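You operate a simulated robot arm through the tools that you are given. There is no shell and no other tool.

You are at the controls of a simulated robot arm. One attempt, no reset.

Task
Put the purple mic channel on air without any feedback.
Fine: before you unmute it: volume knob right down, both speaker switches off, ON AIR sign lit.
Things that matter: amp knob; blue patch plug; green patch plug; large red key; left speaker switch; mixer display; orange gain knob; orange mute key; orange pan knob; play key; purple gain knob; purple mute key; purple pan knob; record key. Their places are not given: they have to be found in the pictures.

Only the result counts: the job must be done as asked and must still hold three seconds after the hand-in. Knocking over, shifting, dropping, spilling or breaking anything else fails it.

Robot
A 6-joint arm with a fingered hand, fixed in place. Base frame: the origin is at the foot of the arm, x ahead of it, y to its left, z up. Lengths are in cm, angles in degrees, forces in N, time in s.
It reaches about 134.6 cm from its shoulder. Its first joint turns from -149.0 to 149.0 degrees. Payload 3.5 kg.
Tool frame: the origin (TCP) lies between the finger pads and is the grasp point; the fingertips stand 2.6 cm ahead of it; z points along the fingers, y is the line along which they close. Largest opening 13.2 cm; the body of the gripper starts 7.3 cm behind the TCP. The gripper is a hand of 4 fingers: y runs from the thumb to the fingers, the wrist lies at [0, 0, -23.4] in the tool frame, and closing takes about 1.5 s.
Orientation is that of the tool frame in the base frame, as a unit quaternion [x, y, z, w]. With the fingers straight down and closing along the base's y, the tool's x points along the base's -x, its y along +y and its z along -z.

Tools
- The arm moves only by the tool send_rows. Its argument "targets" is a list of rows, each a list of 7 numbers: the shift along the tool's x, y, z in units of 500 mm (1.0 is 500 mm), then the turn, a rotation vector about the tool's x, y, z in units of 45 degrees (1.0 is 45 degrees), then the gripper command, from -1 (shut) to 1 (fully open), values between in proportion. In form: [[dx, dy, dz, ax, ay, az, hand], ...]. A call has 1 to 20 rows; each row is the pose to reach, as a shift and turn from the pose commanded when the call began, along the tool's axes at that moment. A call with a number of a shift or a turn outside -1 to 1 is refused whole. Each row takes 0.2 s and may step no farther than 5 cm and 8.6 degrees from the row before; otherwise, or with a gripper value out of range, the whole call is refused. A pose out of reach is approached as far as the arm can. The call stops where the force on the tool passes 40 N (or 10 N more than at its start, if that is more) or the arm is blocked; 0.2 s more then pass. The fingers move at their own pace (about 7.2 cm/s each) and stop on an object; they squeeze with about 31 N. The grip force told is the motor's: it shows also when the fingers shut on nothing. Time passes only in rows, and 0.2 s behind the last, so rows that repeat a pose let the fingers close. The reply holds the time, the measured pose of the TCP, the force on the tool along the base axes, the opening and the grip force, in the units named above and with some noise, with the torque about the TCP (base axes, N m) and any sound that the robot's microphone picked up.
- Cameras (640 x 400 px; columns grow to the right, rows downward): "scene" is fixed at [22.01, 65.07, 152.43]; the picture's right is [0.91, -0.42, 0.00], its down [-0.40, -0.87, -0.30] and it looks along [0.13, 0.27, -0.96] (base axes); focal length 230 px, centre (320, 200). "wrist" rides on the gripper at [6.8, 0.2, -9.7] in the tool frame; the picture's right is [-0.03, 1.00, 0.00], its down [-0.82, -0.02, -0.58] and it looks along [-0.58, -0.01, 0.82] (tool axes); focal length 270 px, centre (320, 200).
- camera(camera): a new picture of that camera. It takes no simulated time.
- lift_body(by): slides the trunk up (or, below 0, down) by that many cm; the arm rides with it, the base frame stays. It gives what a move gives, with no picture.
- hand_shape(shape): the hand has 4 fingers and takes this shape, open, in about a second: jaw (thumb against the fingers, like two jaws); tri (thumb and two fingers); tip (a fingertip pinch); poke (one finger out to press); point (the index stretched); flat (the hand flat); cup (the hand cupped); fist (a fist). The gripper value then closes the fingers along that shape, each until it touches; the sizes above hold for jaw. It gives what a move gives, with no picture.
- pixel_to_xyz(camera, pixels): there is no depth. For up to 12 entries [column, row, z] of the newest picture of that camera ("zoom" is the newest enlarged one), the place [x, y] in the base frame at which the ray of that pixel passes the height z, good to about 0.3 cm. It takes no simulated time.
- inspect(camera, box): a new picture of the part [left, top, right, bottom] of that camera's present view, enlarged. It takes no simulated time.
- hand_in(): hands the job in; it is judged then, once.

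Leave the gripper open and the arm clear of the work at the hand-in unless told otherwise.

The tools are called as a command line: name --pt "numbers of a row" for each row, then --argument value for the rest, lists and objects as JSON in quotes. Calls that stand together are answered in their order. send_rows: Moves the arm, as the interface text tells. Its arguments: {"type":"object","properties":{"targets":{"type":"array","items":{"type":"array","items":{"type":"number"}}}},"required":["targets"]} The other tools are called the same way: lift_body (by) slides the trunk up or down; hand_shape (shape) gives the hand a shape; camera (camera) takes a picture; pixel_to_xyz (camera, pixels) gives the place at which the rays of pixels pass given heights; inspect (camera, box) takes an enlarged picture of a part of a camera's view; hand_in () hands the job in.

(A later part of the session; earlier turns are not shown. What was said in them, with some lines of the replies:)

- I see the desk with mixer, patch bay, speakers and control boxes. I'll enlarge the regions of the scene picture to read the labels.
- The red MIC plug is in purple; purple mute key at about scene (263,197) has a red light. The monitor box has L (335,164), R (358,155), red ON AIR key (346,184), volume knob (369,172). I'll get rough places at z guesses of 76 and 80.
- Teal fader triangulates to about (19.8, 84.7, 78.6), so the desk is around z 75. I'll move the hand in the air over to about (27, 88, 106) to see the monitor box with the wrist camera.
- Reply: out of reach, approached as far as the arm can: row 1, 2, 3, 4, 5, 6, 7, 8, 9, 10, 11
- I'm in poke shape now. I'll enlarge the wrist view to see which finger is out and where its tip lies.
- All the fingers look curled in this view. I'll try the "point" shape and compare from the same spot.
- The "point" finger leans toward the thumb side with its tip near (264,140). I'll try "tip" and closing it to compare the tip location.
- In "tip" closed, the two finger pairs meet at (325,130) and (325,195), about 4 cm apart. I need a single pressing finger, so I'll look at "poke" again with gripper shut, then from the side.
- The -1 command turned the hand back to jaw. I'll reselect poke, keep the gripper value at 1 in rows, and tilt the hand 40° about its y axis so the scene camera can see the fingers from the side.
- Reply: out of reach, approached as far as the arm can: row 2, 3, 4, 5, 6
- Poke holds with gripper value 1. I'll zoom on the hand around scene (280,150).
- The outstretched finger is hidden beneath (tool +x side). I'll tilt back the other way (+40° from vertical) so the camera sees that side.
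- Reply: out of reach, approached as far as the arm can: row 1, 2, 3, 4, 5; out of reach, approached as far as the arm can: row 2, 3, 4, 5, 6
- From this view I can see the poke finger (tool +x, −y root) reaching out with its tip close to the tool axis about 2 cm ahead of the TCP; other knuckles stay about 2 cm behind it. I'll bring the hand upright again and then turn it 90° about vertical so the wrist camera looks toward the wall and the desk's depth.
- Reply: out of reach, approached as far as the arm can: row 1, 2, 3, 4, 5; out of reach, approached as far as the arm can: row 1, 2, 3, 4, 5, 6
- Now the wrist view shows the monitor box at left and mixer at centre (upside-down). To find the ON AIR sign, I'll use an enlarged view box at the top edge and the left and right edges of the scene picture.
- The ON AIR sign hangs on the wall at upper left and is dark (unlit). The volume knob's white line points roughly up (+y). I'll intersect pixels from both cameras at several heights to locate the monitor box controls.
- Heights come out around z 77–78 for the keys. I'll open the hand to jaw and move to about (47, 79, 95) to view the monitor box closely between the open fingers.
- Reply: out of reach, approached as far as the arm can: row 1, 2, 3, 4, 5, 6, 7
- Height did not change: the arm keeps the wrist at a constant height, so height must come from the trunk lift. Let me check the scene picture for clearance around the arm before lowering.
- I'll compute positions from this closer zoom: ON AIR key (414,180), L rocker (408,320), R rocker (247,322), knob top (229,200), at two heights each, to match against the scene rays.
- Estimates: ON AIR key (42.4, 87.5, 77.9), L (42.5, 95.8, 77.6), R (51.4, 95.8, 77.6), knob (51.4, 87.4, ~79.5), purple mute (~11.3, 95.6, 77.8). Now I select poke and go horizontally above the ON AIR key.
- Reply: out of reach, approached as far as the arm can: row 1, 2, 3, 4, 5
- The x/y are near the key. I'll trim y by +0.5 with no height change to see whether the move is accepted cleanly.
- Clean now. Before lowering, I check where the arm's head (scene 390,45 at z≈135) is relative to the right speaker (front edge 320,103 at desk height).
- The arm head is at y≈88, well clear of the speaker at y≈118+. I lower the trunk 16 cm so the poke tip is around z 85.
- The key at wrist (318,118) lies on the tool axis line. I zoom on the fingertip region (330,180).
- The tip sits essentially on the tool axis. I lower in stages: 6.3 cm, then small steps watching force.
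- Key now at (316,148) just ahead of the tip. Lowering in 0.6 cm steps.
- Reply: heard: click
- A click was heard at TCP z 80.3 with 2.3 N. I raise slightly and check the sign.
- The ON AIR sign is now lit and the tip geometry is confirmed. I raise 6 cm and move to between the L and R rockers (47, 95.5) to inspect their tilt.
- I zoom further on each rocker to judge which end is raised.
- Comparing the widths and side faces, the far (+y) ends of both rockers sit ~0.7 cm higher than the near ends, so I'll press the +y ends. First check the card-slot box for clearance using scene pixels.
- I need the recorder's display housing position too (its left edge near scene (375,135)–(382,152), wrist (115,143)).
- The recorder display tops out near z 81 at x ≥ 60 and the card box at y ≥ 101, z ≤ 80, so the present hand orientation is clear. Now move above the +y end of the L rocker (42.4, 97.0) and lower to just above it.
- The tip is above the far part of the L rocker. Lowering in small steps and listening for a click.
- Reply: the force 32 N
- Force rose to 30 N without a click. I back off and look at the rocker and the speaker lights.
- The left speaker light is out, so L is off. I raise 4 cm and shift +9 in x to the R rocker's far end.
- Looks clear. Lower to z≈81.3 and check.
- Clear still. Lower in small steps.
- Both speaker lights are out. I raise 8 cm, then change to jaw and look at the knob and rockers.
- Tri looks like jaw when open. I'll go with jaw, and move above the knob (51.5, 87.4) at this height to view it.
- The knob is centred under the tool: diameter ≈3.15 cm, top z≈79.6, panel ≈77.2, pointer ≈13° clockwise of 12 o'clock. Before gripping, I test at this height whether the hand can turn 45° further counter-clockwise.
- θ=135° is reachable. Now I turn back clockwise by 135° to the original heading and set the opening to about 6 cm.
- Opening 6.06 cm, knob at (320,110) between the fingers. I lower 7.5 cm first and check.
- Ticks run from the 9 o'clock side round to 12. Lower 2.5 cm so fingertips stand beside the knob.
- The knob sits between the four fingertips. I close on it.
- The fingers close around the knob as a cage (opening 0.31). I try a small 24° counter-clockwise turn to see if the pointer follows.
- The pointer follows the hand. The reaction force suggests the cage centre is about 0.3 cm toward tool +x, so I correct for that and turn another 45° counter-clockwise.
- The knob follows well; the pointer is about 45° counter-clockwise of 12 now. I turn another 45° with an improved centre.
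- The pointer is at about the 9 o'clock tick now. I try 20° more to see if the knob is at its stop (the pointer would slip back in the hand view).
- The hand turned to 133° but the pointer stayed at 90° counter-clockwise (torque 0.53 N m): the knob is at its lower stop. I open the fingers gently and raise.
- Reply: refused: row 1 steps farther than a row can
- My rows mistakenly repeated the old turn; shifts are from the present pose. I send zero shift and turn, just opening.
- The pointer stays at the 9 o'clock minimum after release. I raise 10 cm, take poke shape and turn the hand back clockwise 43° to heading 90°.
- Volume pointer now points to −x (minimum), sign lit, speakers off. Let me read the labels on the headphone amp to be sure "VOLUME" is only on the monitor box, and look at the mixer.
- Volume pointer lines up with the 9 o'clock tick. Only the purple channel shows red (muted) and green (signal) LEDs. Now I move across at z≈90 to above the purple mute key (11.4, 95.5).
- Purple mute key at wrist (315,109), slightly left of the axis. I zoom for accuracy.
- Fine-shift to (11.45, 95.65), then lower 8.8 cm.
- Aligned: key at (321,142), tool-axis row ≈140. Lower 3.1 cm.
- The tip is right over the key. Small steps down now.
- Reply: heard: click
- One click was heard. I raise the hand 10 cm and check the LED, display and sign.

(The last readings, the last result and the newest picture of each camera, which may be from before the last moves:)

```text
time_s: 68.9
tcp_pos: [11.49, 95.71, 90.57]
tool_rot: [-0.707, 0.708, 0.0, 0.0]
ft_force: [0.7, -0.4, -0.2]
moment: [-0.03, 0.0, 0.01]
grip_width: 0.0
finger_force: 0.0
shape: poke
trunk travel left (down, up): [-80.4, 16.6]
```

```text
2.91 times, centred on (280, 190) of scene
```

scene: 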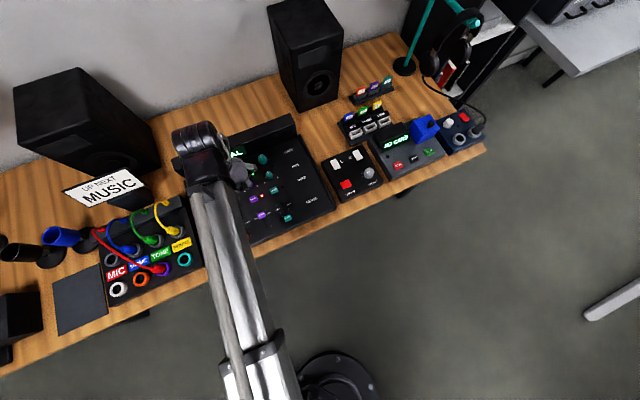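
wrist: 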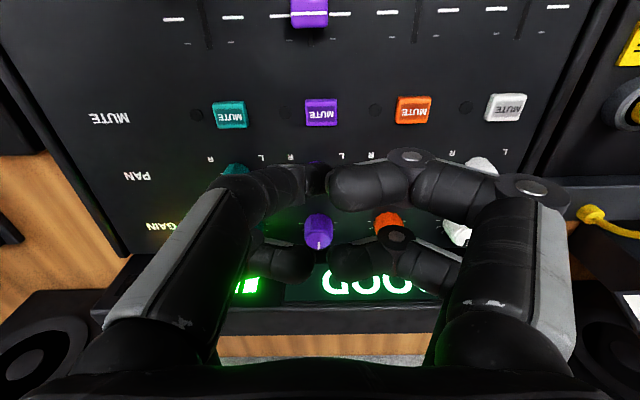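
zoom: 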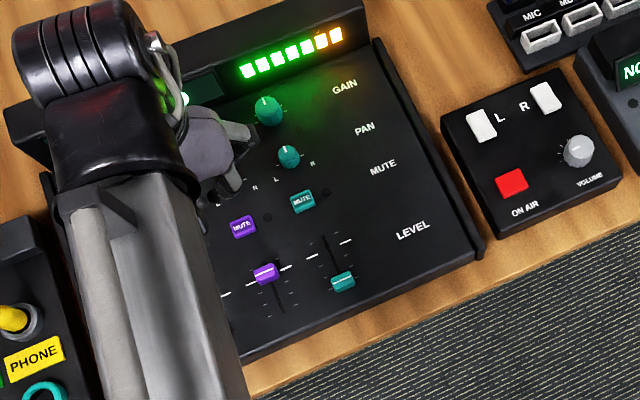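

The mute LED is out, the display reads "GOOD" with the level meter showing, the sign is lit, both speakers are dark and the volume is down. Now I raise the trunk, open the hand and withdraw clear of the desk.

lift_body --by 13

hand_shape --shape "jaw"

send_rows --pt "0.08 -0.011 0 0 0 0 1" --pt "0.16 -0.022 0 0 0 0 1" --pt "0.24 -0.033 0 0 0 0 1" --pt "0.32 -0.044 0 0 0 0 1" --pt "0.4 -0.055 0 0 0 0 1" --pt "0.48 -0.066 0 0 0 0 1" --pt "0.56 -0.077 0 0 0 0 1" --pt "0.64 -0.088 0 0 0 0 1" --pt "0.72 -0.099 0 0 0 0 1" --pt "0.8 -0.11 0 0 0 0 1" --pt "0.8 -0.11 0 0 0 0 1"

camera --camera "scene"

inspect --camera "scene" --box '[160, 100, 400, 260]'

inspect --camera "scene" --box '[0, 0, 640, 10]'

```text
time_s: 70.5
tcp_pos: [11.5, 95.65, 103.53]
tool_rot: [-0.706, 0.708, 0.0, 0.0]
ft_force: [0.6, -0.3, -0.1]
moment: [-0.02, 0.0, -0.02]
grip_width: 0.0
finger_force: 0.0
shape: poke
trunk travel left (down, up): [-93.4, 3.6]
```

```text
time_s: 71.4
tcp_pos: [11.35, 95.6, 103.52]
tool_rot: [-0.707, 0.707, 0.0, 0.0]
ft_force: [-0.8, 0.0, 0.5]
moment: [0.01, 0.01, -0.01]
grip_width: 13.18
finger_force: 0.1
shape: jaw
trunk travel left (down, up): [-93.4, 3.6]
```

```text
time_s: 73.8
tcp_pos: [16.86, 55.56, 103.43]
tool_rot: [0.707, -0.707, 0.0, 0.0]
ft_force: [-0.2, 0.4, -1.2]
moment: [-0.04, 0.0, 0.0]
grip_width: 13.21
finger_force: 0.1
shape: jaw
trunk travel left (down, up): [-93.4, 3.6]
```

```text
taken
```

scene: 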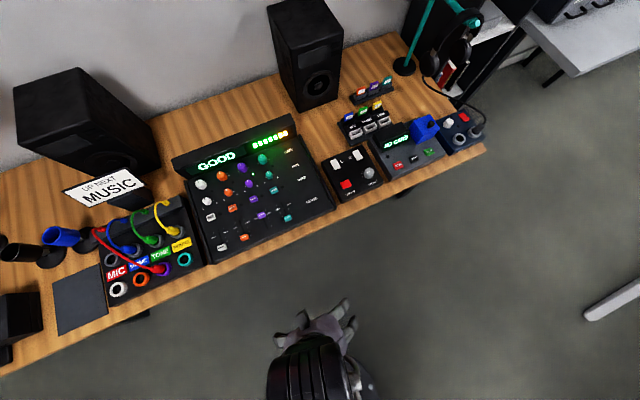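

```text
2.50 times, centred on (280, 180) of scene
```

zoom: 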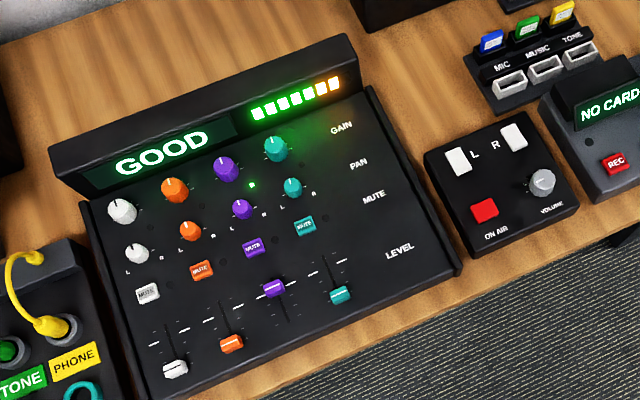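

```text
1.00 times, centred on (320, 5) of scene (not enlarged: the box is as wide or as high as the picture)
```

zoom: 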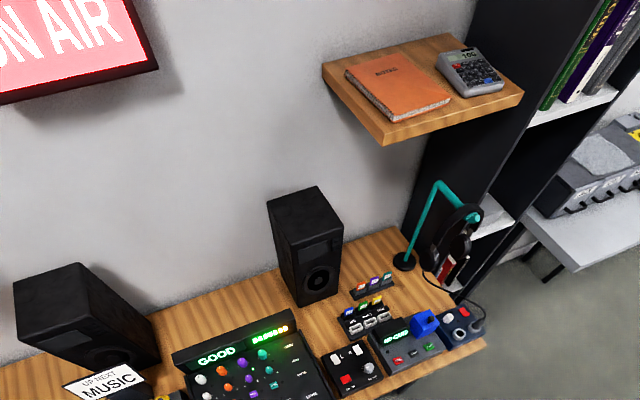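

Everything looks right: display "GOOD", purple mute LED off, ON AIR sign lit, both speakers dark, volume at minimum, nothing shifted, and the arm is clear with the gripper open. I hand in the job.

hand_in

```text
The job is handed in.
```

The purple mic channel is live with no feedback, and I've handed the job in; no verdict came back, only that it was accepted.

- **Before unmuting:** I pressed the red ON AIR key and the wall sign lit. I switched both speakers off, and both blue lights went out. I turned the volume knob down until it stopped at its lowest mark.
- **Unmuting:** I pressed the purple mute key once. Its red light went off, and the mixer display changed from "NO SIGNAL" to "GOOD" with the level meter showing.
- **At hand-in:** The sign was still lit, the speakers were still off and the volume was still down. Nothing in the final pictures looked moved. The arm was clear of the desk with the gripper open.

One press on the left speaker switch reached about 31 N before I backed off. The switch moved to off and shows no sign of damage.
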